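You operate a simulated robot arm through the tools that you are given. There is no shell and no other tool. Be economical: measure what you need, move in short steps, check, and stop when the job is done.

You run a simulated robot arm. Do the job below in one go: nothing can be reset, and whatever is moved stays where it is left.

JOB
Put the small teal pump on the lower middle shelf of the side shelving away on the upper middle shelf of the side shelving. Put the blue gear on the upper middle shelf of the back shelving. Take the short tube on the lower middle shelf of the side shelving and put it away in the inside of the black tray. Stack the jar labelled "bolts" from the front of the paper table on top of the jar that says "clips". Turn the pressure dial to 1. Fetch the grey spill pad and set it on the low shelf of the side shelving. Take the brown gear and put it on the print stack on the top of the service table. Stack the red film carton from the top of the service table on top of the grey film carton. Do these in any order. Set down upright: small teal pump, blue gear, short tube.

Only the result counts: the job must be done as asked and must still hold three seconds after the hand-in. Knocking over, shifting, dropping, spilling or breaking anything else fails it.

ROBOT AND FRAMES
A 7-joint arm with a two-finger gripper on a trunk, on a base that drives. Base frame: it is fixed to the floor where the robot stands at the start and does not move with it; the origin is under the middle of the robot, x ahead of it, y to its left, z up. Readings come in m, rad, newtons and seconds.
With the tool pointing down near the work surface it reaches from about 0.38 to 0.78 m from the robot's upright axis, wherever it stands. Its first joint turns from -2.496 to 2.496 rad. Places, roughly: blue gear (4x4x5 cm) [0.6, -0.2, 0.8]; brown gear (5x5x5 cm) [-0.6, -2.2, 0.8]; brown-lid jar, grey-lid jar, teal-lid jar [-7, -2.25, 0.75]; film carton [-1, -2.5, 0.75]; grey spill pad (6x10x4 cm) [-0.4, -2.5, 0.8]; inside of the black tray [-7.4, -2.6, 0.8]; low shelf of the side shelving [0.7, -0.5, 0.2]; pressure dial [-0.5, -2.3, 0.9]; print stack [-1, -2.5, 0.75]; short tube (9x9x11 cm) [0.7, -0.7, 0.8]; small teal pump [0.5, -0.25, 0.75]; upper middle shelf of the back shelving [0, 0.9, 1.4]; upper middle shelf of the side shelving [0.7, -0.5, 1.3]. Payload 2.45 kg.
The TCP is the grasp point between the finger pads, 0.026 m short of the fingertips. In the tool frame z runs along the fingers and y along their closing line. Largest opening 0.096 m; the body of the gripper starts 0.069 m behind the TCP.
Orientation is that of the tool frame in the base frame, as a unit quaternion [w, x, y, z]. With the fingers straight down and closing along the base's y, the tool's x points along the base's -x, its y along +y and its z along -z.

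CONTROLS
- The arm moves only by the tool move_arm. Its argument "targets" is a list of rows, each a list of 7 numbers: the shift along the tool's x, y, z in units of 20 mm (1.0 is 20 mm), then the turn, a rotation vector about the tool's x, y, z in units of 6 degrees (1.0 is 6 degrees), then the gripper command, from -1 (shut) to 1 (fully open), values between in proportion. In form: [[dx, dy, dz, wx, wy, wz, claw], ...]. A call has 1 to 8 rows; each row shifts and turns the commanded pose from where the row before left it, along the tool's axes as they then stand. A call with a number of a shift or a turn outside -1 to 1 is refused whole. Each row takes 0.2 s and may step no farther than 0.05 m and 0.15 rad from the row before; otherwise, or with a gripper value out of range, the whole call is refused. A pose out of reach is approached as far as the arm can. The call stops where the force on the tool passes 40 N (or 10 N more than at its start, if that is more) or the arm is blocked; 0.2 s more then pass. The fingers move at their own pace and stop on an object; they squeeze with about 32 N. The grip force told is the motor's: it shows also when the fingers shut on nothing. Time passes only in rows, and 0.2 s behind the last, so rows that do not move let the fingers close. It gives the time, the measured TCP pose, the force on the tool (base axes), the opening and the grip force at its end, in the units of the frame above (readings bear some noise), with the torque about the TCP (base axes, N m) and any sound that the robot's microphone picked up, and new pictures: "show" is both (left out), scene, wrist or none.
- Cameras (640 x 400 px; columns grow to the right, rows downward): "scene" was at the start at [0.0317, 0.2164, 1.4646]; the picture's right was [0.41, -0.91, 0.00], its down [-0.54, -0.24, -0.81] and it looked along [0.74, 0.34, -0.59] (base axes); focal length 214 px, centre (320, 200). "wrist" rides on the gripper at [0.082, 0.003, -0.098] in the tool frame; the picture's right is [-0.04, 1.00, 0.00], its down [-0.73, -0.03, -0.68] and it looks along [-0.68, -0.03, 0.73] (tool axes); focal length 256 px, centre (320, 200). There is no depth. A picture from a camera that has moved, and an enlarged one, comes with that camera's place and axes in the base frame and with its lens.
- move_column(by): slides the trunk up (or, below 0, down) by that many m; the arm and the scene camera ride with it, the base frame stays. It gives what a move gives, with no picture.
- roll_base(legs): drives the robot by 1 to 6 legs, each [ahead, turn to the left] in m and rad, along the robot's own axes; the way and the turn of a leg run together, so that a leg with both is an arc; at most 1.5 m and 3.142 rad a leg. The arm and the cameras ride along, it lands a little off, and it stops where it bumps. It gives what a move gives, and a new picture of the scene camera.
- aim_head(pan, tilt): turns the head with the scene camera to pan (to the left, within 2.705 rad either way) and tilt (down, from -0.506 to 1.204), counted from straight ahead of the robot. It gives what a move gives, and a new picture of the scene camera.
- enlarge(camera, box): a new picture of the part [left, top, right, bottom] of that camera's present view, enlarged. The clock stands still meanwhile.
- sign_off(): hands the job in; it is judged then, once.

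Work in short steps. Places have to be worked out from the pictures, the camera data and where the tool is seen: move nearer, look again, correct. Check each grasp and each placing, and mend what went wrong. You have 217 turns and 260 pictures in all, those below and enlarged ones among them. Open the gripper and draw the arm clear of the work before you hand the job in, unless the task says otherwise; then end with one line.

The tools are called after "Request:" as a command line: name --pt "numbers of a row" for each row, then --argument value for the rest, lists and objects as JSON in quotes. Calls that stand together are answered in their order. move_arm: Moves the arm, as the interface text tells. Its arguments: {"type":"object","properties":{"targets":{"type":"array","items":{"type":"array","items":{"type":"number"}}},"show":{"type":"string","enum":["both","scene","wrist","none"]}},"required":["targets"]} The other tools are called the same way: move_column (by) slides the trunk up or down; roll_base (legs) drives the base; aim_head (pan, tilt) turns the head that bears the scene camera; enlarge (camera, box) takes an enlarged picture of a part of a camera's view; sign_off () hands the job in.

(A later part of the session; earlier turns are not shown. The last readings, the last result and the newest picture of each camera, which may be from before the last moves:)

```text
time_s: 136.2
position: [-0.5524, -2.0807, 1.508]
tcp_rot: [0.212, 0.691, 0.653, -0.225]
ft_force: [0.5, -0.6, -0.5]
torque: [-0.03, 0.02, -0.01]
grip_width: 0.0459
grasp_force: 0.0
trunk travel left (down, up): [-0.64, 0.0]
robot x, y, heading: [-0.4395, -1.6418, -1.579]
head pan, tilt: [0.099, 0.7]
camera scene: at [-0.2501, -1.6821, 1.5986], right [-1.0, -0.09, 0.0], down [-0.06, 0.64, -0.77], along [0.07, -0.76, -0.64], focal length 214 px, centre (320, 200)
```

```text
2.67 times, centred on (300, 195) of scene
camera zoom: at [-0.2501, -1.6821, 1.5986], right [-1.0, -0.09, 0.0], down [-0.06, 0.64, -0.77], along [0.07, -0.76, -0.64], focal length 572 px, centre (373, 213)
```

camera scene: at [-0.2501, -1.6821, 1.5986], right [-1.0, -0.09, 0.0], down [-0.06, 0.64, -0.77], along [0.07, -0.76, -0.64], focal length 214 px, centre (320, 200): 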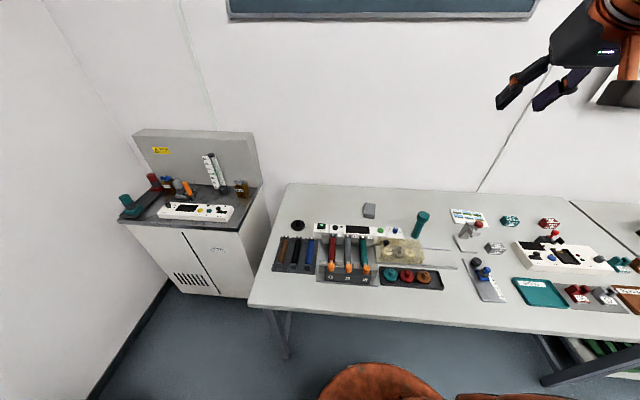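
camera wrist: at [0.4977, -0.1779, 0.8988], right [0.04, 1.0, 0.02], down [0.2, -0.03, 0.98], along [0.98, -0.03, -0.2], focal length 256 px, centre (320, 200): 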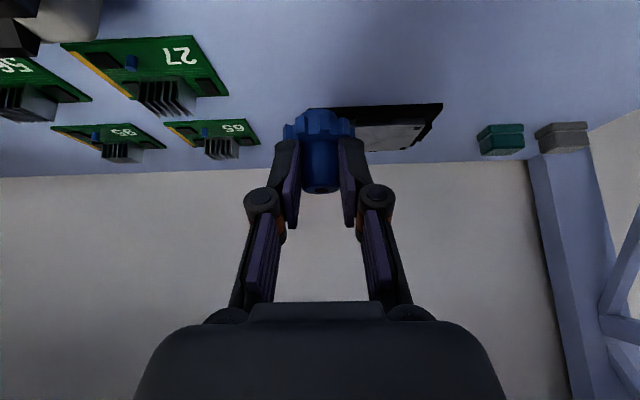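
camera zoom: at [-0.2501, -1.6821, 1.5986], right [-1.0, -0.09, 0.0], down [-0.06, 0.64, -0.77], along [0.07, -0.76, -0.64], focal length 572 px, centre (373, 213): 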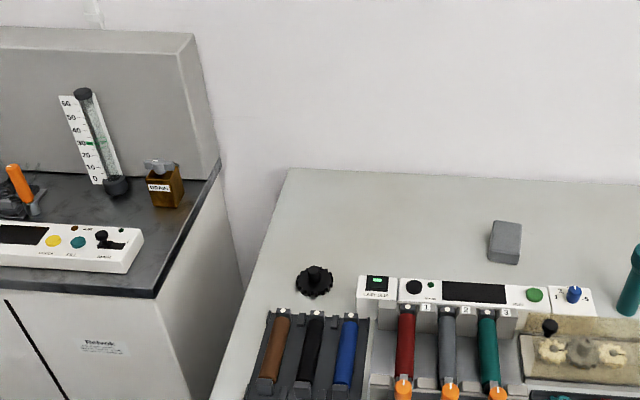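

Zooming into the panel for labels and the rest of the table.

Request:
enlarge --camera "scene" --box '[300, 210, 410, 280]'

Request:
enlarge --camera "scene" --box '[430, 195, 640, 325]'

```text
5.71 times, centred on (355, 245) of scene
camera zoom: at [-0.2501, -1.6821, 1.5986], right [-1.0, -0.09, 0.0], down [-0.06, 0.64, -0.77], along [0.07, -0.76, -0.64], focal length 1226 px, centre (120, -57)
```

zoom: 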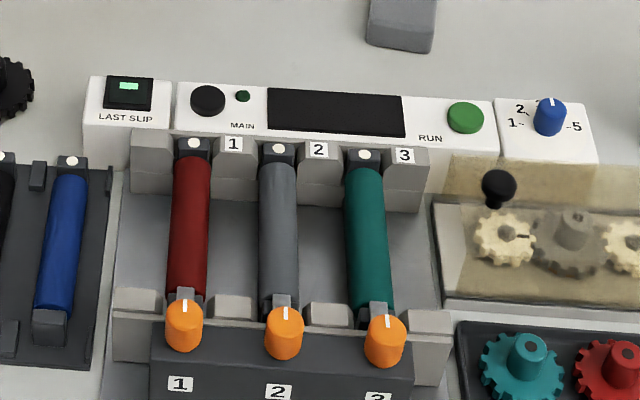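

```text
3.05 times, centred on (535, 260) of scene
camera zoom: at [-0.2501, -1.6821, 1.5986], right [-1.0, -0.09, 0.0], down [-0.06, 0.64, -0.77], along [0.07, -0.76, -0.64], focal length 654 px, centre (-335, 17)
```

zoom: 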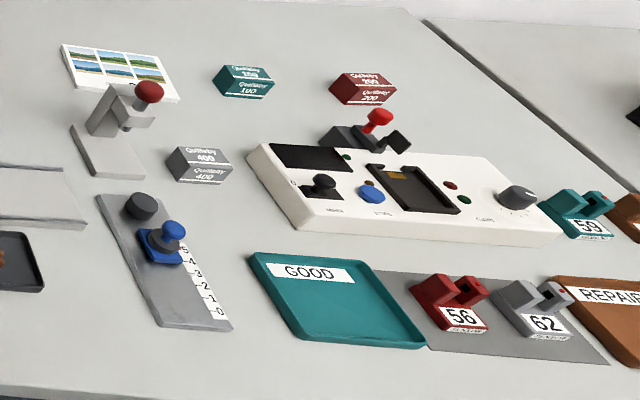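

The blue knob with scale 1–5 beside the panel seems to be the pressure dial (pointer near 3). I'll straighten the tool to vertical, lower the trunk, and look with the wrist camera.

Request:
move_arm --pt "0 0 0 0 1 0 0.5" --pt "0 0 0 0 1 0 0.5" --pt "0 0 0 0 1 0 0.5" --pt "0 0 0 0 1 0 0.5" --pt "0 0 0 0 1 0 0.5" --pt "0 0 0 0 1 0 0.5" --show "none"

Request:
move_column --by -0.4

Request:
roll_base --legs '[[0.06, 0]]'

Request:
enlarge --camera "wrist" --box '[0, 0, 640, 400]'

```text
time_s: 137.7
position: [-0.5667, -2.0955, 1.4143]
tcp_rot: [0.071, 0.724, 0.682, -0.077]
ft_force: [-0.3, 0.1, -0.2]
torque: [-0.04, 0.03, 0.0]
grip_width: 0.0719
grasp_force: 0.1
out of reach, approached as far as the arm can: row 2, 3, 4, 5, 6
trunk travel left (down, up): [-0.64, 0.0]
robot x, y, heading: [-0.4402, -1.6435, -1.578]
head pan, tilt: [0.099, 0.7]
```

```text
time_s: 141.5
position: [-0.567, -2.0969, 1.0133]
tcp_rot: [0.072, 0.723, 0.683, -0.078]
ft_force: [0.5, 0.6, -0.3]
torque: [0.01, 0.04, 0.02]
grip_width: 0.072
grasp_force: 0.2
trunk travel left (down, up): [-0.24, 0.4]
robot x, y, heading: [-0.4428, -1.641, -1.582]
head pan, tilt: [0.099, 0.7]
```

```text
time_s: 142.4
position: [-0.5669, -2.1554, 1.0141]
tcp_rot: [0.072, 0.723, 0.683, -0.077]
ft_force: [0.5, 0.3, 0.4]
torque: [0.0, 0.03, 0.0]
grip_width: 0.0722
grasp_force: 0.0
trunk travel left (down, up): [-0.24, 0.4]
robot x, y, heading: [-0.4426, -1.7062, -1.581]
head pan, tilt: [0.099, 0.7]
camera scene: at [-0.2506, -1.7423, 1.1985], right [-1.0, -0.09, 0.0], down [-0.06, 0.64, -0.76], along [0.07, -0.76, -0.64], focal length 214 px, centre (320, 200)
```

scene: 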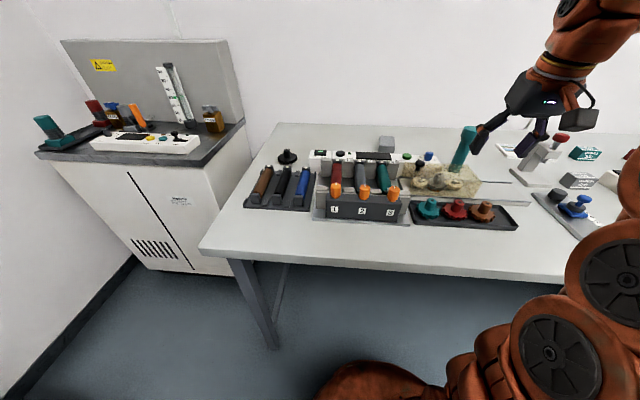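

```text
1.00 times, centred on (320, 200) of wrist (not enlarged: the box is as wide or as high as the picture)
camera zoom: at [-0.5591, -2.0545, 1.0944], right [1.0, -0.1, 0.01], down [-0.06, -0.57, 0.82], along [-0.07, -0.81, -0.58], focal length 256 px, centre (320, 200)
```

zoom: 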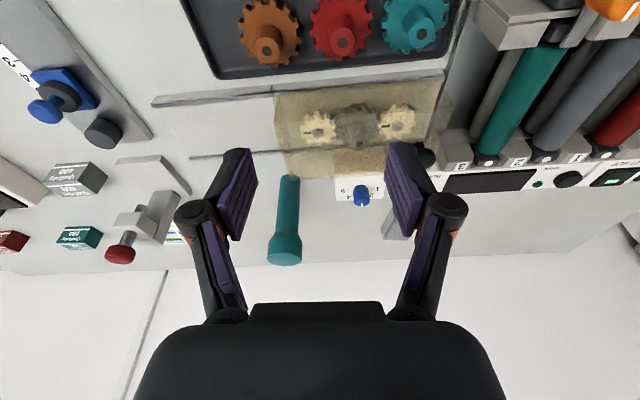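

Triangulated: knob at (-0.527, -2.345, 0.886). Zooming in on its scale.

Request:
enlarge --camera "wrist" --box '[320, 160, 400, 210]'

Request:
enlarge --camera "scene" --box '[380, 130, 460, 180]'

```text
8.00 times, centred on (360, 185) of wrist
camera zoom: at [-0.5591, -2.0545, 1.0944], right [1.0, -0.1, 0.01], down [-0.06, -0.57, 0.82], along [-0.07, -0.81, -0.58], focal length 2048 px, centre (0, 320)
```

zoom: 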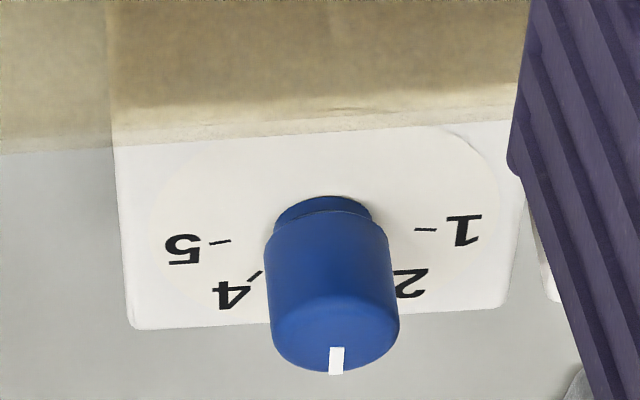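

```text
8.00 times, centred on (420, 155) of scene
camera zoom: at [-0.2506, -1.7423, 1.1985], right [-1.0, -0.09, 0.0], down [-0.06, 0.64, -0.76], along [0.07, -0.76, -0.64], focal length 1716 px, centre (-480, 560)
```

zoom: 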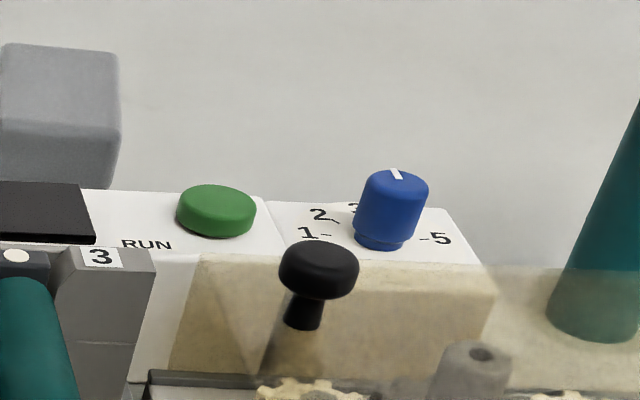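

The dial is at 3; "1" lies 90° counter-clockwise (toward +x). I'll straighten the tool, pre-turn it by +42°, and move above the knob.

Request:
move_arm --pt "0 0 0 0 1 0 0" --pt "0 0 0 0 1 0 0" --pt "0 0 0 0 0 1 0" --pt "0 0 0 0 0 1 0" --pt "0 0 0 0 0 1 0" --pt "0 0 0 0 0 1 0" --pt "0 0 0 0 0 1 0" --pt "0 0 0 0 0 1 0" --show "none"

```text
time_s: 144.2
position: [-0.5673, -2.1693, 0.9721]
tcp_rot: [0.045, 0.903, 0.426, -0.026]
ft_force: [-0.2, 0.0, 0.8]
torque: [0.02, 0.0, 0.01]
grip_width: 0.048
grasp_force: 0.1
out of reach, approached as far as the arm can: row 1, 2
trunk travel left (down, up): [-0.24, 0.4]
robot x, y, heading: [-0.443, -1.7039, -1.583]
head pan, tilt: [0.099, 0.7]
```

The vertical pose is at the arm's upper limit; raising the trunk 0.25 first, then finishing the straightening and moving over the knob.

Request:
move_column --by 0.25

Request:
move_arm --pt "0 0 0 0.56 0.81 0 0" --pt "-0.69 0.894 0 0 0 0 0" --pt "-0.69 0.894 0 0 0 0 0" --pt "-0.69 0.894 0 0 0 0 0" --pt "-0.69 0.894 0 0 0 0 0" --pt "-0.69 0.894 0 0 0 0 0" --pt "-0.69 0.894 0 0 0 0 0" --pt "-0.69 0.894 0 0 0 0 0" --show "wrist"

```text
time_s: 146.8
position: [-0.5684, -2.1696, 1.2214]
tcp_rot: [0.045, 0.902, 0.428, -0.026]
ft_force: [0.1, 0.7, 0.2]
torque: [0.04, 0.02, -0.02]
grip_width: 0.048
grasp_force: 0.0
trunk travel left (down, up): [-0.49, 0.15]
robot x, y, heading: [-0.4428, -1.7011, -1.58]
head pan, tilt: [0.099, 0.7]
```

```text
time_s: 148.6
position: [-0.5546, -2.2035, 1.1857]
tcp_rot: [0.002, 0.904, 0.429, -0.001]
ft_force: [-0.4, -0.1, -0.5]
torque: [-0.02, 0.0, -0.02]
grip_width: 0.0482
grasp_force: 0.1
out of reach, approached as far as the arm can: row 1, 2, 3, 4, 5, 6, 7, 8
trunk travel left (down, up): [-0.49, 0.15]
robot x, y, heading: [-0.4457, -1.7031, -1.578]
head pan, tilt: [0.099, 0.7]
camera wrist: at [-0.5027, -2.1415, 1.2851], right [0.75, -0.66, 0.0], down [-0.49, -0.55, 0.68], along [-0.45, -0.51, -0.73], focal length 256 px, centre (320, 200)
```

wrist: 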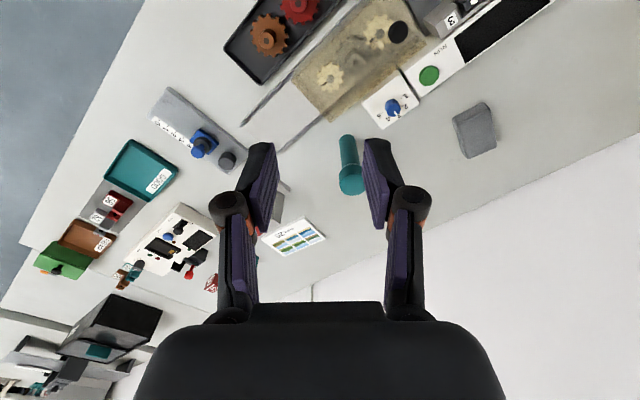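

Vertical now; lowering while extending to the knob.

Request:
move_arm --pt "0 0 1 0 0 0 0" --pt "0 0 1 0 0 0 0" --pt "-0.76 0.93 1 0 0 0 0" --pt "-0.76 0.93 1 0 0 0 0" --pt "-0.76 0.93 1 0 0 0 0" --pt "-0.76 0.93 1 0 0 0 0" --pt "-0.76 0.93 1 0 0 0 0" --pt "-0.76 0.93 1 0 0 0 0" --show "wrist"

```text
time_s: 150.4
position: [-0.5252, -2.3463, 1.0274]
tcp_rot: [0.002, 0.904, 0.429, 0.0]
ft_force: [0.5, -0.6, -0.4]
torque: [0.0, 0.03, -0.04]
grip_width: 0.0479
grasp_force: 0.1
trunk travel left (down, up): [-0.49, 0.15]
robot x, y, heading: [-0.4389, -1.7047, -1.576]
head pan, tilt: [0.099, 0.7]
camera wrist: at [-0.4729, -2.2837, 1.1271], right [0.75, -0.66, 0.0], down [-0.49, -0.55, 0.68], along [-0.45, -0.51, -0.73], focal length 256 px, centre (320, 200)
```

wrist: 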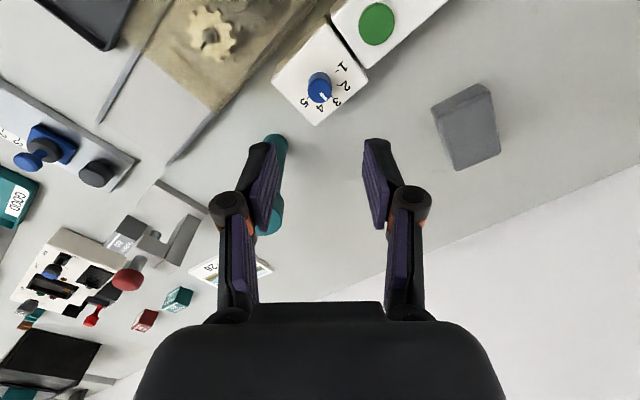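

Knob is exactly on the tool axis. Lowering 12 cm, check.

Request:
move_arm --pt "0 0 1 0 0 0 0" --pt "0 0 1 0 0 0 0" --pt "0 0 1 0 0 0 0" --pt "0 0 1 0 0 0 0" --pt "0 0 1 0 0 0 0" --pt "0 0 0.7 0 0 0 0" --show "wrist"

```text
time_s: 151.8
position: [-0.5249, -2.3464, 0.9119]
tcp_rot: [0.001, 0.904, 0.427, 0.001]
ft_force: [1.2, 0.0, 0.3]
torque: [-0.02, -0.06, -0.02]
grip_width: 0.0478
grasp_force: 0.1
trunk travel left (down, up): [-0.49, 0.15]
robot x, y, heading: [-0.4435, -1.7055, -1.578]
head pan, tilt: [0.099, 0.7]
camera wrist: at [-0.4729, -2.2836, 1.0119], right [0.75, -0.66, 0.0], down [-0.49, -0.55, 0.68], along [-0.45, -0.51, -0.73], focal length 256 px, centre (320, 200)
```

wrist: 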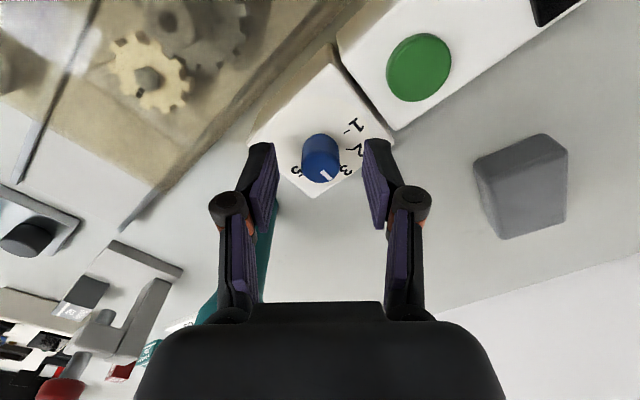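

Lowering 1 cm more and closing on the knob.

Request:
move_arm --pt "0 0.05 0.5 0 0 0 0" --pt "0 0 0 0 0 0 -1" --pt "0 0 0 0 0 0 -1" --pt "0 0 0 0 0 0 -1" --pt "0 0 0 0 0 0 -1" --show "wrist"

```text
time_s: 153.0
position: [-0.5263, -2.3474, 0.902]
tcp_rot: [0.001, 0.904, 0.428, 0.0]
ft_force: [-7.8, 9.5, -3.3]
torque: [0.14, 0.28, -0.02]
grip_width: 0.0217
grasp_force: 45.0
trunk travel left (down, up): [-0.49, 0.15]
robot x, y, heading: [-0.4411, -1.7064, -1.583]
head pan, tilt: [0.099, 0.7]
camera wrist: at [-0.4733, -2.2844, 1.0017], right [0.75, -0.66, 0.0], down [-0.49, -0.55, 0.68], along [-0.45, -0.51, -0.73], focal length 256 px, centre (320, 200)
```

wrist: 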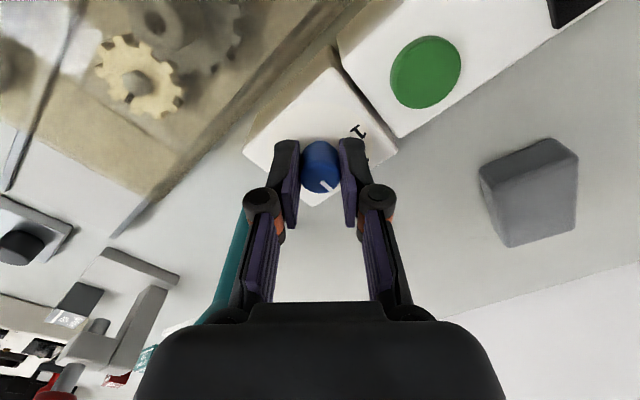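

Gripped with some side force; relax by 2 mm and turn counter-clockwise (8 of 15 units).

Request:
move_arm --pt "0 -0.08 0 0 0 0 -1" --pt "0 0 0 0 0 -1 -1" --pt "0 0 0 0 0 -1 -1" --pt "0 0 0 0 0 -1 -1" --pt "0 0 0 0 0 -1 -1" --pt "0 0 0 0 0 -1 -1" --pt "0 0 0 0 0 -1 -1" --pt "0 0 0 0 0 -1 -1" --show "wrist"

```text
time_s: 154.8
position: [-0.5277, -2.3481, 0.9017]
tcp_rot: [0.002, 0.689, 0.725, 0.001]
ft_force: [-5.8, -5.5, -19.2]
torque: [0.65, 0.16, -0.01]
grip_width: 0.0211
grasp_force: 45.0
trunk travel left (down, up): [-0.49, 0.15]
robot x, y, heading: [-0.439, -1.7062, -1.58]
head pan, tilt: [0.099, 0.7]
camera wrist: at [-0.529, -2.2636, 1.0017], right [1.0, 0.01, 0.0], down [0.01, -0.73, 0.68], along [0.01, -0.68, -0.73], focal length 256 px, centre (320, 200)
```

wrist: 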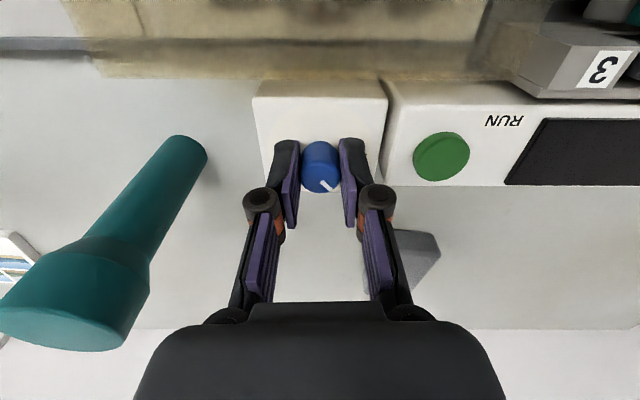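

Knob follows. Turning the remaining 48°.

Request:
move_arm --pt "0 0 0 0 0 -1 -1" --pt "0 0 0 0 0 -1 -1" --pt "0 0 0 0 0 -1 -1" --pt "0 0 0 0 0 -1 -1" --pt "0 0 0 0 0 -1 -1" --pt "0 0 0 0 0 -1 -1" --pt "0 0 0 0 0 -1 -1" --pt "0 0 0 0 0 -1 -1" --show "wrist"

```text
time_s: 156.6
position: [-0.5284, -2.3478, 0.9041]
tcp_rot: [0.001, 0.336, 0.942, -0.001]
ft_force: [-14.9, -8.8, -11.8]
torque: [-0.24, 0.3, -0.27]
grip_width: 0.0213
grasp_force: 44.6
trunk travel left (down, up): [-0.49, 0.15]
robot x, y, heading: [-0.4446, -1.7077, -1.58]
head pan, tilt: [0.099, 0.7]
camera wrist: at [-0.5903, -2.2912, 1.003], right [0.66, 0.75, 0.0], down [0.55, -0.48, 0.68], along [0.51, -0.45, -0.73], focal length 256 px, centre (320, 200)
```

wrist: 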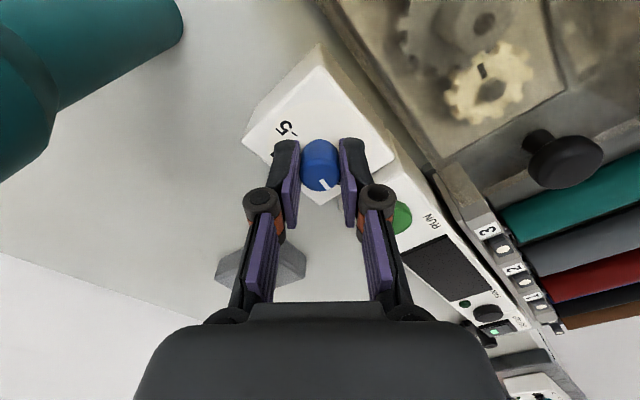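

Pointer appears shifted a little in the grip; opening and lifting to read the dial.

Request:
move_arm --pt "0 0 0 0 0 0 -0.3" --pt "0 0 0 0 0 0 0" --pt "0 0 0 0 0 0 0" --pt "0 0 -1 0 0 0 0" --pt "0 0 -1 0 0 0 0" --pt "0 0 -1 0 0 0 0" --show "none"

Request:
enlarge --camera "wrist" --box '[220, 40, 420, 165]'

```text
time_s: 158.0
position: [-0.527, -2.3473, 0.9644]
tcp_rot: [0.001, 0.337, 0.942, -0.001]
ft_force: [0.2, 0.7, -0.2]
torque: [0.02, 0.0, 0.02]
grip_width: 0.0483
grasp_force: 0.0
trunk travel left (down, up): [-0.49, 0.15]
robot x, y, heading: [-0.446, -1.7033, -1.581]
head pan, tilt: [0.099, 0.7]
```

```text
3.20 times, centred on (320, 102) of wrist
camera zoom: at [-0.5894, -2.2905, 1.0635], right [0.66, 0.75, 0.0], down [0.55, -0.48, 0.68], along [0.51, -0.45, -0.73], focal length 819 px, centre (320, 512)
```

zoom: 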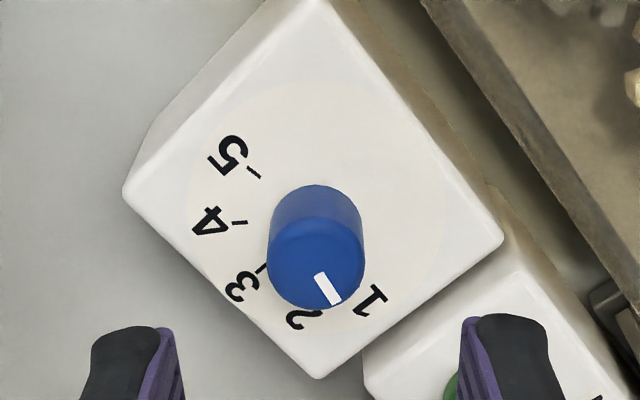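

By my reckoning the "1" tick is at about -10° and the pointer at about -14°. Zooming further to verify.

Request:
enlarge --camera "wrist" --box '[280, 85, 360, 135]'

Request:
enlarge --camera "scene" --box '[380, 160, 460, 210]'

```text
8.00 times, centred on (320, 110) of wrist
camera zoom: at [-0.5894, -2.2905, 1.0635], right [0.66, 0.75, 0.0], down [0.55, -0.48, 0.68], along [0.51, -0.45, -0.73], focal length 2048 px, centre (320, 920)
```

zoom: 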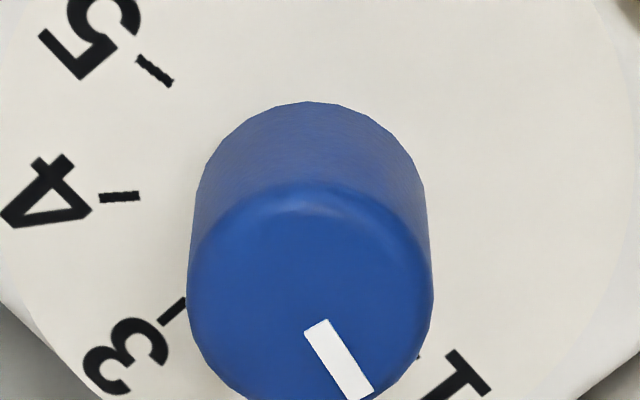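

```text
8.00 times, centred on (420, 185) of scene
camera zoom: at [-0.2508, -1.7425, 1.4485], right [-1.0, -0.09, 0.0], down [-0.06, 0.64, -0.76], along [0.07, -0.76, -0.64], focal length 1716 px, centre (-480, 320)
```

zoom: 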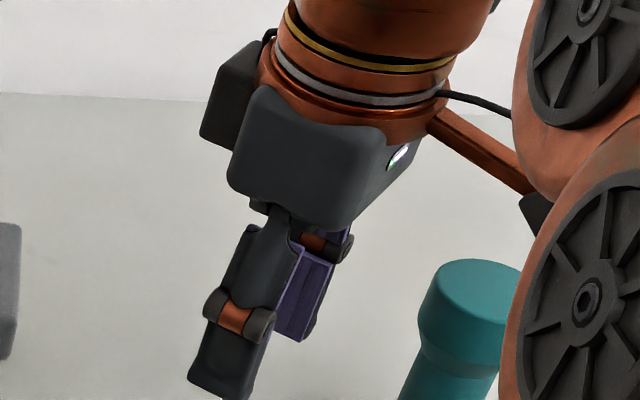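

Pointer and "1" tick agree within about 1° — the dial is done. Next the brown gear: rise, turn the tool back and tilt 36° for longer reach.

Request:
move_arm --pt "0 0 -1 0 0 1 1" --pt "0 0 -1 0 0 1 1" --pt "0 0 -1 0 0 1 1" --pt "0 0 0 0 0 1 1" --pt "0 0 0 0 0 1 1" --pt "0 0 0 0 0 1 1" --pt "0 0 0 0 0 1 1" --pt "0 0 0 0 0 1 1" --show "none"

Request:
move_arm --pt "0 0 0 0 0 0.45 1" --pt "0 0 0 0 -1 0 1" --pt "0 0 0 0 -1 0 1" --pt "0 0 0 0 -1 0 1" --pt "0 0 0 0 -1 0 1" --pt "0 0 0 0 -1 0 1" --pt "0 0 0 0 -1 0 1" --show "wrist"

```text
time_s: 159.8
position: [-0.5271, -2.3466, 1.0246]
tcp_rot: [0.002, 0.691, 0.723, -0.001]
ft_force: [0.8, -0.6, 0.7]
torque: [0.0, -0.01, 0.02]
grip_width: 0.0961
grasp_force: 0.0
trunk travel left (down, up): [-0.49, 0.15]
robot x, y, heading: [-0.441, -1.7065, -1.578]
head pan, tilt: [0.099, 0.7]
```

```text
time_s: 161.4
position: [-0.527, -2.3466, 1.0238]
tcp_rot: [0.22, 0.672, 0.672, -0.219]
ft_force: [0.1, -0.9, -0.3]
torque: [-0.03, 0.04, 0.0]
grip_width: 0.096
grasp_force: 0.1
trunk travel left (down, up): [-0.49, 0.15]
robot x, y, heading: [-0.4455, -1.7018, -1.581]
head pan, tilt: [0.099, 0.7]
camera wrist: at [-0.5247, -2.2205, 1.0562], right [1.0, -0.03, 0.03], down [-0.03, -0.19, 0.98], along [-0.03, -0.98, -0.19], focal length 256 px, centre (320, 200)
```

wrist: 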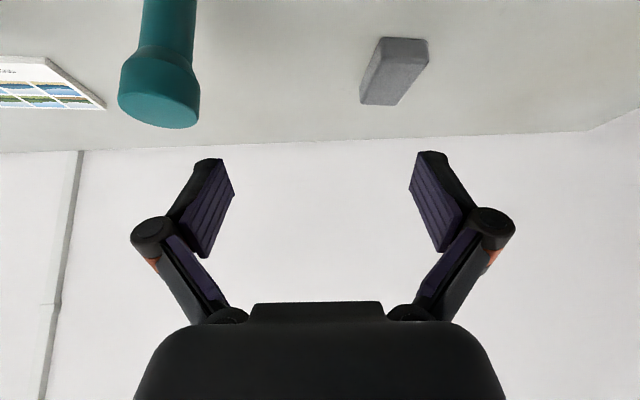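

Now roll back 0.25 so the brown gear comes in reach, shift -x, and look.

Request:
roll_base --legs '[[-0.25, 0]]'

Request:
move_arm --pt "0.5 -0.95 0.6 0 0 0 1" --pt "0.5 -0.95 0.6 0 0 0 1" --pt "0.5 -0.95 0.6 0 0 0 1" --pt "0.5 -0.95 0.6 0 0 0 1" --pt "0 -0.95 0 0 0 0 1" --show "wrist"

```text
time_s: 163.3
position: [-0.5248, -2.0941, 1.0235]
tcp_rot: [0.22, 0.673, 0.671, -0.22]
ft_force: [-0.4, -0.6, 1.0]
torque: [0.0, 0.01, -0.01]
grip_width: 0.0961
grasp_force: 0.1
trunk travel left (down, up): [-0.49, 0.15]
robot x, y, heading: [-0.4435, -1.4483, -1.58]
head pan, tilt: [0.099, 0.7]
camera scene: at [-0.248, -1.4895, 1.4485], right [-1.0, -0.09, 0.0], down [-0.06, 0.64, -0.76], along [0.07, -0.76, -0.64], focal length 214 px, centre (320, 200)
```

scene: 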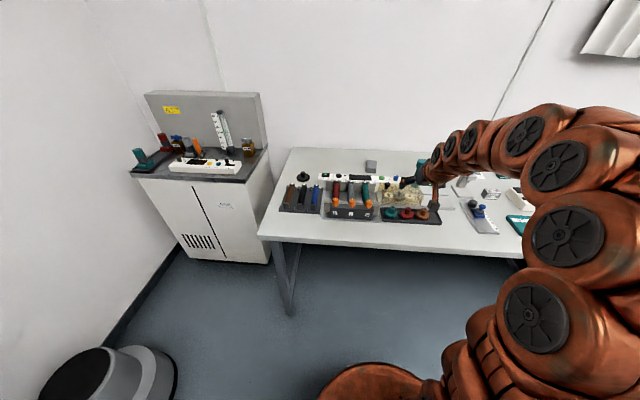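

```text
time_s: 164.5
position: [-0.6202, -2.0907, 0.9627]
tcp_rot: [0.218, 0.673, 0.672, -0.219]
ft_force: [1.0, 0.5, -1.1]
torque: [0.05, 0.02, -0.01]
grip_width: 0.0959
grasp_force: 0.1
trunk travel left (down, up): [-0.49, 0.15]
robot x, y, heading: [-0.4421, -1.4508, -1.581]
head pan, tilt: [0.099, 0.7]
camera wrist: at [-0.6183, -1.9644, 0.9936], right [1.0, -0.03, 0.02], down [-0.03, -0.19, 0.98], along [-0.03, -0.98, -0.19], focal length 256 px, centre (320, 200)
```

wrist: 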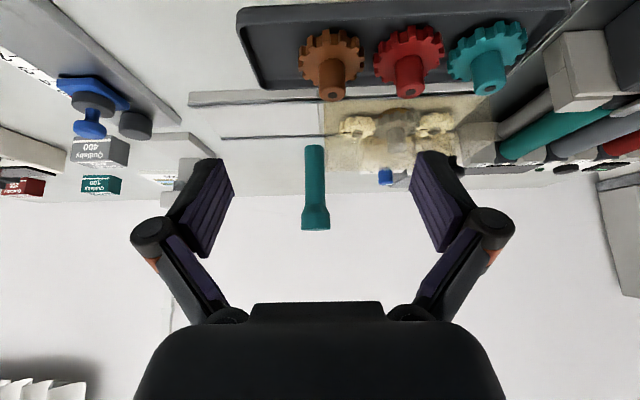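

Brown gear's hub top triangulates to (-0.611, -2.149, 0.870). Narrowing the fingers to ~5 cm (red gear is near) and moving in.

Request:
move_arm --pt "0.16 0.09 0.97 0 0 0 0.04" --pt "0.16 0.09 0.97 0 0 0 0.04" --pt "0.16 0.09 0.97 0 0 0 0.04" --pt "0.16 0.09 0.6 0 0 0 0.04" --pt "0 0 0 0 0 0 0.04" --show "wrist"

```text
time_s: 165.7
position: [-0.6115, -2.1198, 0.8969]
tcp_rot: [0.22, 0.673, 0.671, -0.219]
ft_force: [-0.6, 0.3, 0.6]
torque: [0.0, -0.04, 0.02]
grip_width: 0.05
grasp_force: 0.1
trunk travel left (down, up): [-0.49, 0.15]
robot x, y, heading: [-0.4375, -1.451, -1.581]
head pan, tilt: [0.099, 0.7]
camera wrist: at [-0.6096, -1.9946, 0.9297], right [1.0, -0.03, 0.02], down [-0.03, -0.19, 0.98], along [-0.03, -0.98, -0.19], focal length 256 px, centre (320, 200)
```

wrist: 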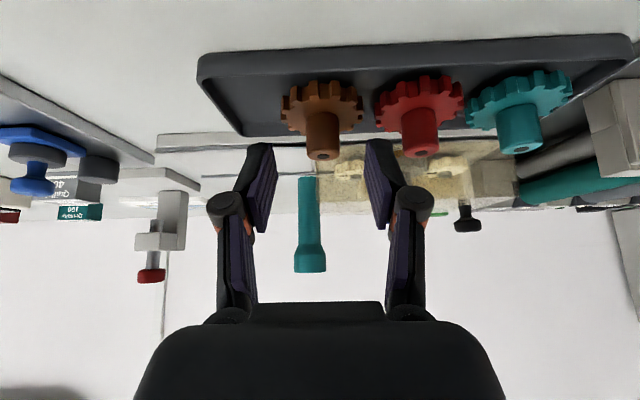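

On track; final 2.6 cm along the tool axis and close.

Request:
move_arm --pt "0 0.08 0.65 0 0 0 0.04" --pt "0 0 0.65 0 0 0 0.04" --pt "0 0 0 0 0 0 -1" --pt "0 0 0 0 0 0 -1" --pt "0 0 0 0 0 0 -1" --pt "0 0 0 0 0 0 -1" --show "wrist"

```text
time_s: 167.1
position: [-0.6113, -2.1361, 0.8751]
tcp_rot: [0.22, 0.673, 0.671, -0.22]
ft_force: [-0.8, 0.0, 0.5]
torque: [0.01, 0.0, 0.02]
grip_width: 0.0205
grasp_force: 31.5
trunk travel left (down, up): [-0.49, 0.15]
robot x, y, heading: [-0.4373, -1.453, -1.579]
head pan, tilt: [0.099, 0.7]
camera wrist: at [-0.609, -2.01, 0.9081], right [1.0, -0.03, 0.03], down [-0.03, -0.19, 0.98], along [-0.03, -0.98, -0.19], focal length 256 px, centre (320, 200)
```

wrist: 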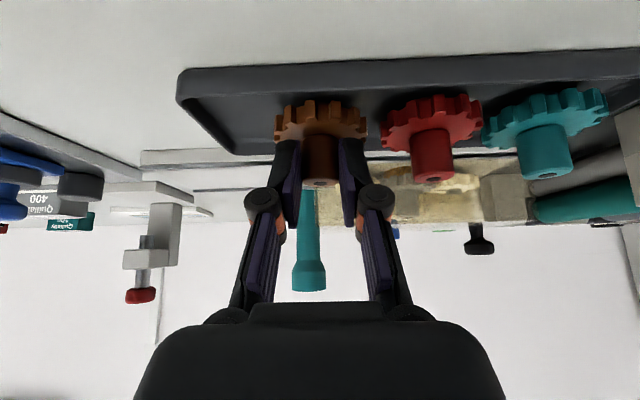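

Gripped (0.0205). Lifting straight up 12 cm.

Request:
move_arm --pt "-0.588 0 -0.809 0 0 0 -1" --pt "-0.588 0 -0.809 0 0 0 -1" --pt "-0.588 0 -0.809 0 0 0 -1" --pt "-0.588 0 -0.809 0 0 0 -1" --pt "-0.588 0 -0.809 0 0 0 -1" --pt "-0.588 0 -0.809 0 0 0 -1" --show "wrist"

Request:
aim_head --pan -1.3 --tilt 0.6

```text
time_s: 168.5
position: [-0.6116, -2.1349, 0.997]
tcp_rot: [0.22, 0.673, 0.672, -0.219]
ft_force: [0.5, -0.5, -0.3]
torque: [0.03, -0.02, -0.02]
grip_width: 0.0203
grasp_force: 32.1
trunk travel left (down, up): [-0.49, 0.15]
robot x, y, heading: [-0.4405, -1.4499, -1.579]
head pan, tilt: [0.099, 0.7]
camera wrist: at [-0.6097, -2.0098, 1.029], right [1.0, -0.03, 0.03], down [-0.03, -0.19, 0.98], along [-0.03, -0.98, -0.19], focal length 256 px, centre (320, 200)
```

wrist: 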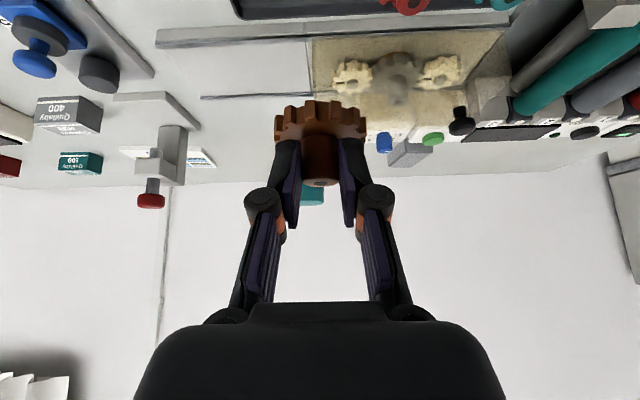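

```text
time_s: 170.0
position: [-0.6123, -2.1361, 0.996]
tcp_rot: [0.22, 0.673, 0.671, -0.219]
ft_force: [1.2, 0.6, -0.3]
torque: [-0.01, 0.04, 0.01]
grip_width: 0.0204
grasp_force: 31.9
trunk travel left (down, up): [-0.49, 0.15]
robot x, y, heading: [-0.4438, -1.4472, -1.579]
head pan, tilt: [-1.3, 0.6]
camera scene: at [-0.3411, -1.4279, 1.4572], right [-0.26, 0.97, 0.0], down [0.55, 0.15, -0.83], along [-0.8, -0.21, -0.56], focal length 214 px, centre (320, 200)
```

scene: 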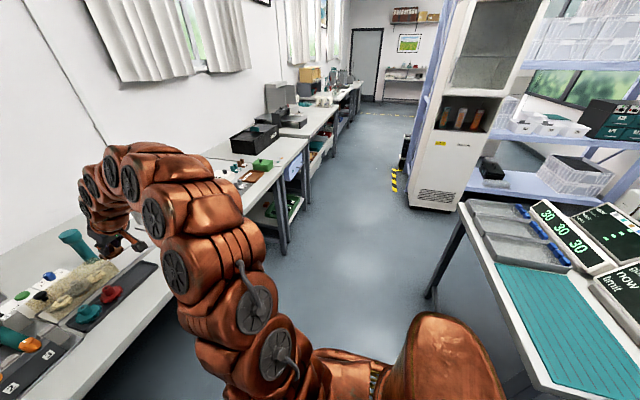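

The aisle is clear. Raising the trunk a bit and driving sideways to x≈-0.9.

Request:
move_column --by 0.12

Request:
roll_base --legs '[[0, -1.2], [0.45, 0], [0, 1.2]]'

Request:
enlarge --camera "wrist" --box '[0, 0, 640, 400]'

```text
time_s: 171.5
position: [-0.6109, -2.1364, 1.1166]
tcp_rot: [0.22, 0.673, 0.672, -0.219]
ft_force: [0.2, -0.3, -1.0]
torque: [-0.03, 0.02, -0.04]
grip_width: 0.0206
grasp_force: 31.9
trunk travel left (down, up): [-0.61, 0.03]
robot x, y, heading: [-0.4407, -1.4524, -1.579]
head pan, tilt: [-1.3, 0.6]
```

```text
time_s: 180.2
position: [-1.0444, -2.2865, 1.1154]
tcp_rot: [0.217, 0.68, 0.664, -0.222]
ft_force: [0.0, 0.7, -0.3]
torque: [0.02, 0.03, -0.02]
grip_width: 0.02
grasp_force: 32.0
trunk travel left (down, up): [-0.61, 0.03]
robot x, y, heading: [-0.8568, -1.6066, -1.6]
head pan, tilt: [-1.3, 0.6]
camera scene: at [-0.7596, -1.5827, 1.5772], right [-0.24, 0.97, 0.0], down [0.55, 0.14, -0.83], along [-0.8, -0.2, -0.56], focal length 214 px, centre (320, 200)
```

scene: 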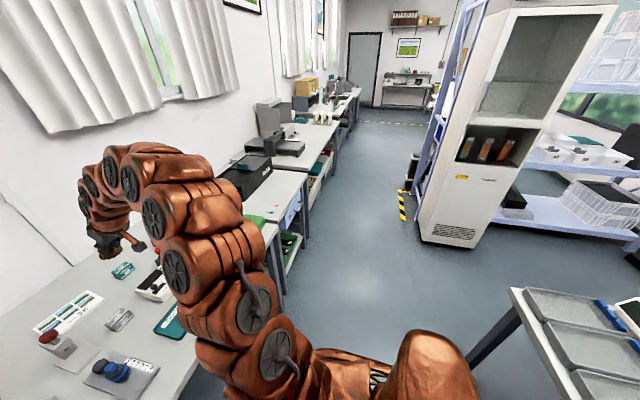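

```text
1.00 times, centred on (320, 200) of wrist (not enlarged: the box is as wide or as high as the picture)
camera zoom: at [-1.0402, -2.1593, 1.1487], right [1.0, -0.05, 0.03], down [-0.04, -0.19, 0.98], along [-0.05, -0.98, -0.19], focal length 256 px, centre (320, 200)
```

zoom: 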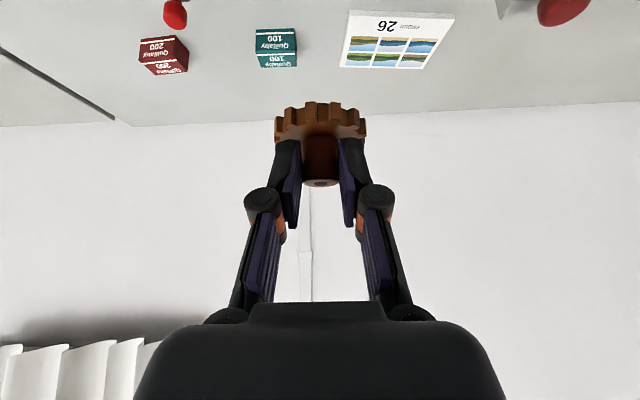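

Print stack centre is about (-0.932, -2.53). Rolling 0.1 ahead, lowering the trunk 0.14, then extending over the stack.

Request:
roll_base --legs '[[0.1, 0]]'

Request:
move_column --by -0.14

Request:
move_arm --pt "-0.62 0.72 0.45 0 0 0 -1" --pt "-0.62 0.72 0.45 0 0 0 -1" --pt "-0.62 0.72 0.45 0 0 0 -1" --pt "-0.62 0.72 0.45 0 0 0 -1" --pt "-0.62 0.72 0.45 0 0 0 -1" --pt "-0.62 0.72 0.45 0 0 0 -1" --pt "-0.62 0.72 0.45 0 0 0 -1" --pt "-0.62 0.72 0.45 0 0 0 -1" --show "wrist"

Request:
aim_head --pan -0.4 --tilt 0.7

```text
time_s: 181.3
position: [-1.0464, -2.3853, 1.1174]
tcp_rot: [0.218, 0.679, 0.665, -0.222]
ft_force: [0.9, -0.2, -0.6]
torque: [-0.02, 0.0, 0.02]
grip_width: 0.0202
grasp_force: 31.9
trunk travel left (down, up): [-0.61, 0.03]
robot x, y, heading: [-0.8624, -1.7077, -1.599]
head pan, tilt: [-1.3, 0.6]
camera scene: at [-0.7625, -1.6828, 1.5772], right [-0.24, 0.97, 0.0], down [0.55, 0.14, -0.83], along [-0.8, -0.2, -0.56], focal length 214 px, centre (320, 200)
```

scene: 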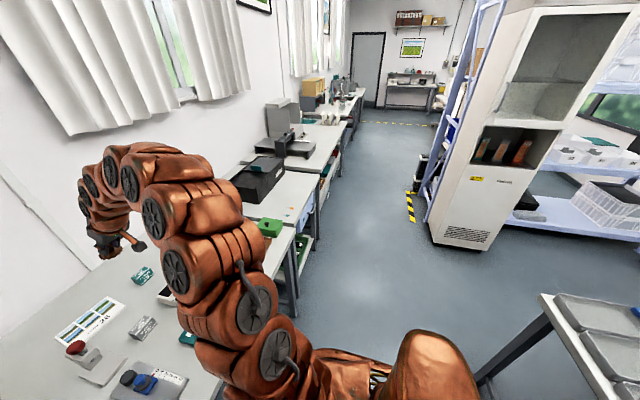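

```text
time_s: 183.0
position: [-1.0477, -2.3869, 0.9766]
tcp_rot: [0.218, 0.679, 0.665, -0.222]
ft_force: [0.8, 0.5, -0.7]
torque: [0.01, 0.0, 0.0]
grip_width: 0.0205
grasp_force: 31.6
trunk travel left (down, up): [-0.47, 0.17]
robot x, y, heading: [-0.861, -1.7082, -1.596]
head pan, tilt: [-1.3, 0.6]
```

```text
time_s: 184.8
position: [-0.9345, -2.5098, 0.9767]
tcp_rot: [0.216, 0.68, 0.665, -0.22]
ft_force: [-0.6, 0.2, -0.2]
torque: [0.01, -0.04, 0.0]
grip_width: 0.0202
grasp_force: 32.0
trunk travel left (down, up): [-0.47, 0.17]
robot x, y, heading: [-0.8629, -1.7055, -1.6]
head pan, tilt: [-1.3, 0.6]
camera wrist: at [-0.9302, -2.3848, 1.0097], right [1.0, -0.05, 0.03], down [-0.03, -0.19, 0.98], along [-0.05, -0.98, -0.19], focal length 256 px, centre (320, 200)
```

wrist: 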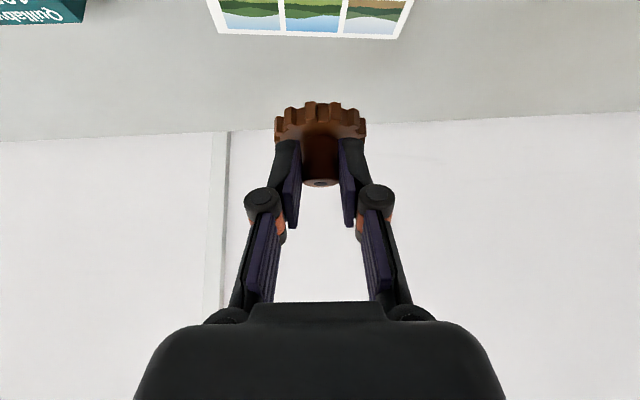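

```text
time_s: 186.0
position: [-0.9349, -2.5102, 0.9785]
tcp_rot: [0.218, 0.679, 0.665, -0.222]
ft_force: [-1.0, 0.1, 0.0]
torque: [0.0, -0.02, -0.02]
grip_width: 0.0206
grasp_force: 31.4
trunk travel left (down, up): [-0.47, 0.17]
robot x, y, heading: [-0.857, -1.7066, -1.596]
head pan, tilt: [-0.4, 0.7]
camera scene: at [-0.7119, -1.7391, 1.4285], right [-0.91, 0.42, 0.0], down [0.27, 0.59, -0.77], along [-0.32, -0.7, -0.64], focal length 214 px, centre (320, 200)
```

scene: 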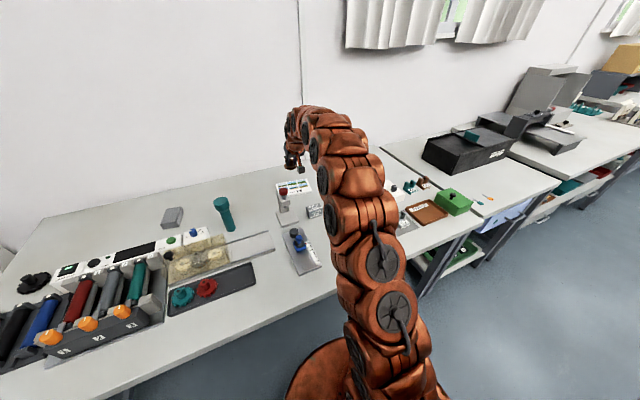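

Gear is over the stack (back edge y≈-2.58, centre x≈-0.945). Lowering 7 cm and then feeling for contact.

Request:
move_arm --pt "0.588 -0.3 0.809 0 0 0 -1" --pt "0.588 0 0.809 0 0 0 -1" --pt "0.588 0 0.809 0 0 0 -1" --pt "0.353 0 0.485 0 0 0 -1" --show "none"

Request:
enlarge --camera "scene" --box '[250, 130, 350, 195]'

```text
time_s: 187.0
position: [-0.9399, -2.5106, 0.9068]
tcp_rot: [0.218, 0.679, 0.665, -0.222]
ft_force: [0.1, -0.4, -0.8]
torque: [0.03, 0.0, -0.02]
grip_width: 0.0207
grasp_force: 32.4
trunk travel left (down, up): [-0.47, 0.17]
robot x, y, heading: [-0.8602, -1.7069, -1.597]
head pan, tilt: [-0.4, 0.7]
```

```text
6.15 times, centred on (300, 162) of scene
camera zoom: at [-0.7118, -1.7391, 1.4285], right [-0.91, 0.41, 0.0], down [0.27, 0.59, -0.76], along [-0.32, -0.7, -0.64], focal length 1320 px, centre (443, 431)
```

zoom: 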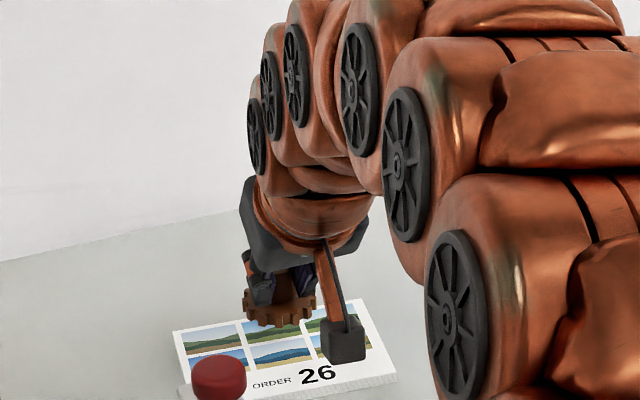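

Gear is over the pictures. Lowering in 2 mm steps.

Request:
move_arm --pt "0.06 0 0.08 0 0 0 -1" --pt "0.06 0 0.08 0 0 0 -1" --pt "0.06 0 0.08 0 0 0 -1" --pt "0.06 0 0.08 0 0 0 -1" --pt "0.06 0 0.08 0 0 0 -1" --show "none"

Request:
move_arm --pt "0.06 0 0.08 0 0 0 -1" --pt "0.06 0 0.08 0 0 0 -1" --show "none"

```text
time_s: 188.2
position: [-0.9414, -2.5085, 0.8951]
tcp_rot: [0.218, 0.679, 0.665, -0.221]
ft_force: [0.5, 0.2, 0.3]
torque: [0.0, 0.0, -0.02]
grip_width: 0.0204
grasp_force: 32.1
trunk travel left (down, up): [-0.47, 0.17]
robot x, y, heading: [-0.8579, -1.7058, -1.597]
head pan, tilt: [-0.4, 0.7]
```

```text
time_s: 188.8
position: [-0.9404, -2.5102, 0.8913]
tcp_rot: [0.218, 0.679, 0.666, -0.221]
ft_force: [-0.2, 0.6, 0.0]
torque: [0.02, -0.03, -0.01]
grip_width: 0.0203
grasp_force: 31.7
trunk travel left (down, up): [-0.47, 0.17]
robot x, y, heading: [-0.8605, -1.7008, -1.594]
head pan, tilt: [-0.4, 0.7]
```

Request:
move_arm --pt "0.06 0 0.08 0 0 0 -1" --pt "0.06 0 0.08 0 0 0 -1" --pt "0.06 0 0.08 0 0 0 -1" --show "none"

Request:
enlarge --camera "scene" --box '[270, 160, 330, 198]'

```text
time_s: 189.6
position: [-0.9408, -2.5113, 0.884]
tcp_rot: [0.217, 0.679, 0.666, -0.22]
ft_force: [1.4, -0.2, -0.1]
torque: [-0.02, 0.0, -0.03]
grip_width: 0.0203
grasp_force: 32.1
trunk travel left (down, up): [-0.47, 0.17]
robot x, y, heading: [-0.8635, -1.7039, -1.601]
head pan, tilt: [-0.4, 0.7]
```

```text
10.53 times, centred on (300, 179) of scene
camera zoom: at [-0.7118, -1.7392, 1.4285], right [-0.91, 0.41, 0.0], down [0.27, 0.59, -0.76], along [-0.32, -0.7, -0.64], focal length 2258 px, centre (530, 421)
```

zoom: 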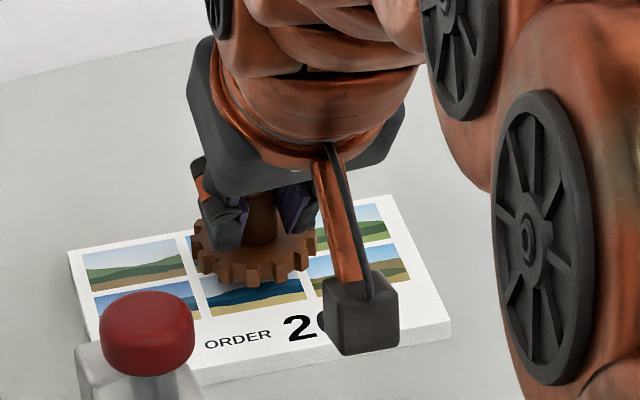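

Nearly there; a few more small steps.

Request:
move_arm --pt "0.06 0 0.08 0 0 0 -1" --pt "0.06 0 0.08 0 0 0 -1" --show "none"

Request:
move_arm --pt "0.06 0 0.08 0 0 0 -1" --pt "0.06 0 0.08 0 0 0 -1" --show "none"

```text
time_s: 190.2
position: [-0.94, -2.511, 0.8815]
tcp_rot: [0.218, 0.679, 0.665, -0.222]
ft_force: [0.7, 1.4, 4.2]
torque: [-0.03, -0.01, -0.02]
grip_width: 0.0202
grasp_force: 31.8
trunk travel left (down, up): [-0.47, 0.17]
robot x, y, heading: [-0.8614, -1.7057, -1.598]
head pan, tilt: [-0.4, 0.7]
```

```text
time_s: 190.8
position: [-0.94, -2.5104, 0.8805]
tcp_rot: [0.22, 0.68, 0.663, -0.224]
ft_force: [-0.3, 3.1, 27.6]
torque: [-0.4, -0.01, -0.01]
grip_width: 0.0204
grasp_force: 32.8
trunk travel left (down, up): [-0.47, 0.17]
robot x, y, heading: [-0.8591, -1.702, -1.601]
head pan, tilt: [-0.4, 0.7]
```

Firm contact (28 N); backing off 3 mm, releasing and retreating.

Request:
move_arm --pt "-0.09 0 -0.12 0 0 0 -1" --pt "0 0 0 0 0 0 -0.4" --pt "0 0 0 0 0 0 0" --pt "0 0 0 0 0 0 0" --pt "0 0 -1 0 0 0 0" --pt "0 0 -1 0 0 0 0" --pt "0 0 -1 0 0 0 0" --pt "0 0 -1 0 0 0 0" --show "none"

Request:
enlarge --camera "scene" --box '[250, 140, 350, 203]'

Request:
enlarge --camera "wrist" --box '[0, 0, 640, 400]'

```text
time_s: 192.6
position: [-0.9402, -2.4633, 0.9434]
tcp_rot: [0.218, 0.68, 0.665, -0.222]
ft_force: [-0.1, 0.1, 0.6]
torque: [-0.01, 0.04, 0.01]
grip_width: 0.048
grasp_force: 0.2
trunk travel left (down, up): [-0.47, 0.17]
robot x, y, heading: [-0.8603, -1.7051, -1.599]
head pan, tilt: [-0.4, 0.7]
```

```text
6.35 times, centred on (300, 172) of scene
camera zoom: at [-0.7118, -1.7394, 1.4285], right [-0.91, 0.41, 0.0], down [0.27, 0.59, -0.76], along [-0.32, -0.7, -0.64], focal length 1362 px, centre (447, 381)
```

zoom: 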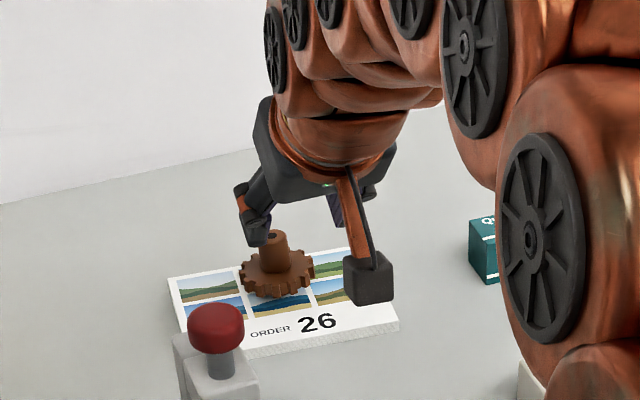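

```text
1.00 times, centred on (320, 200) of wrist (not enlarged: the box is as wide or as high as the picture)
camera zoom: at [-0.935, -2.3377, 0.9761], right [1.0, -0.05, 0.03], down [-0.04, -0.19, 0.98], along [-0.05, -0.98, -0.19], focal length 256 px, centre (320, 200)
```

zoom: 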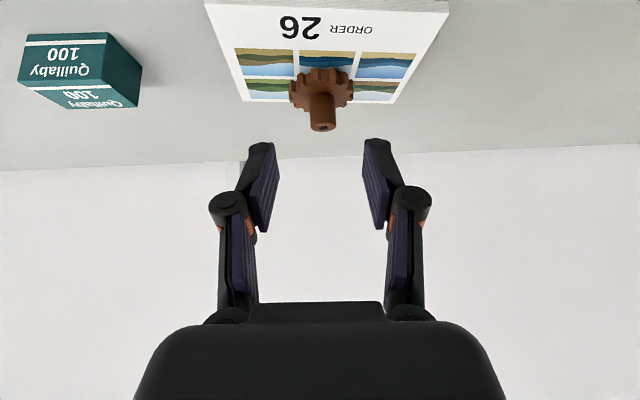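

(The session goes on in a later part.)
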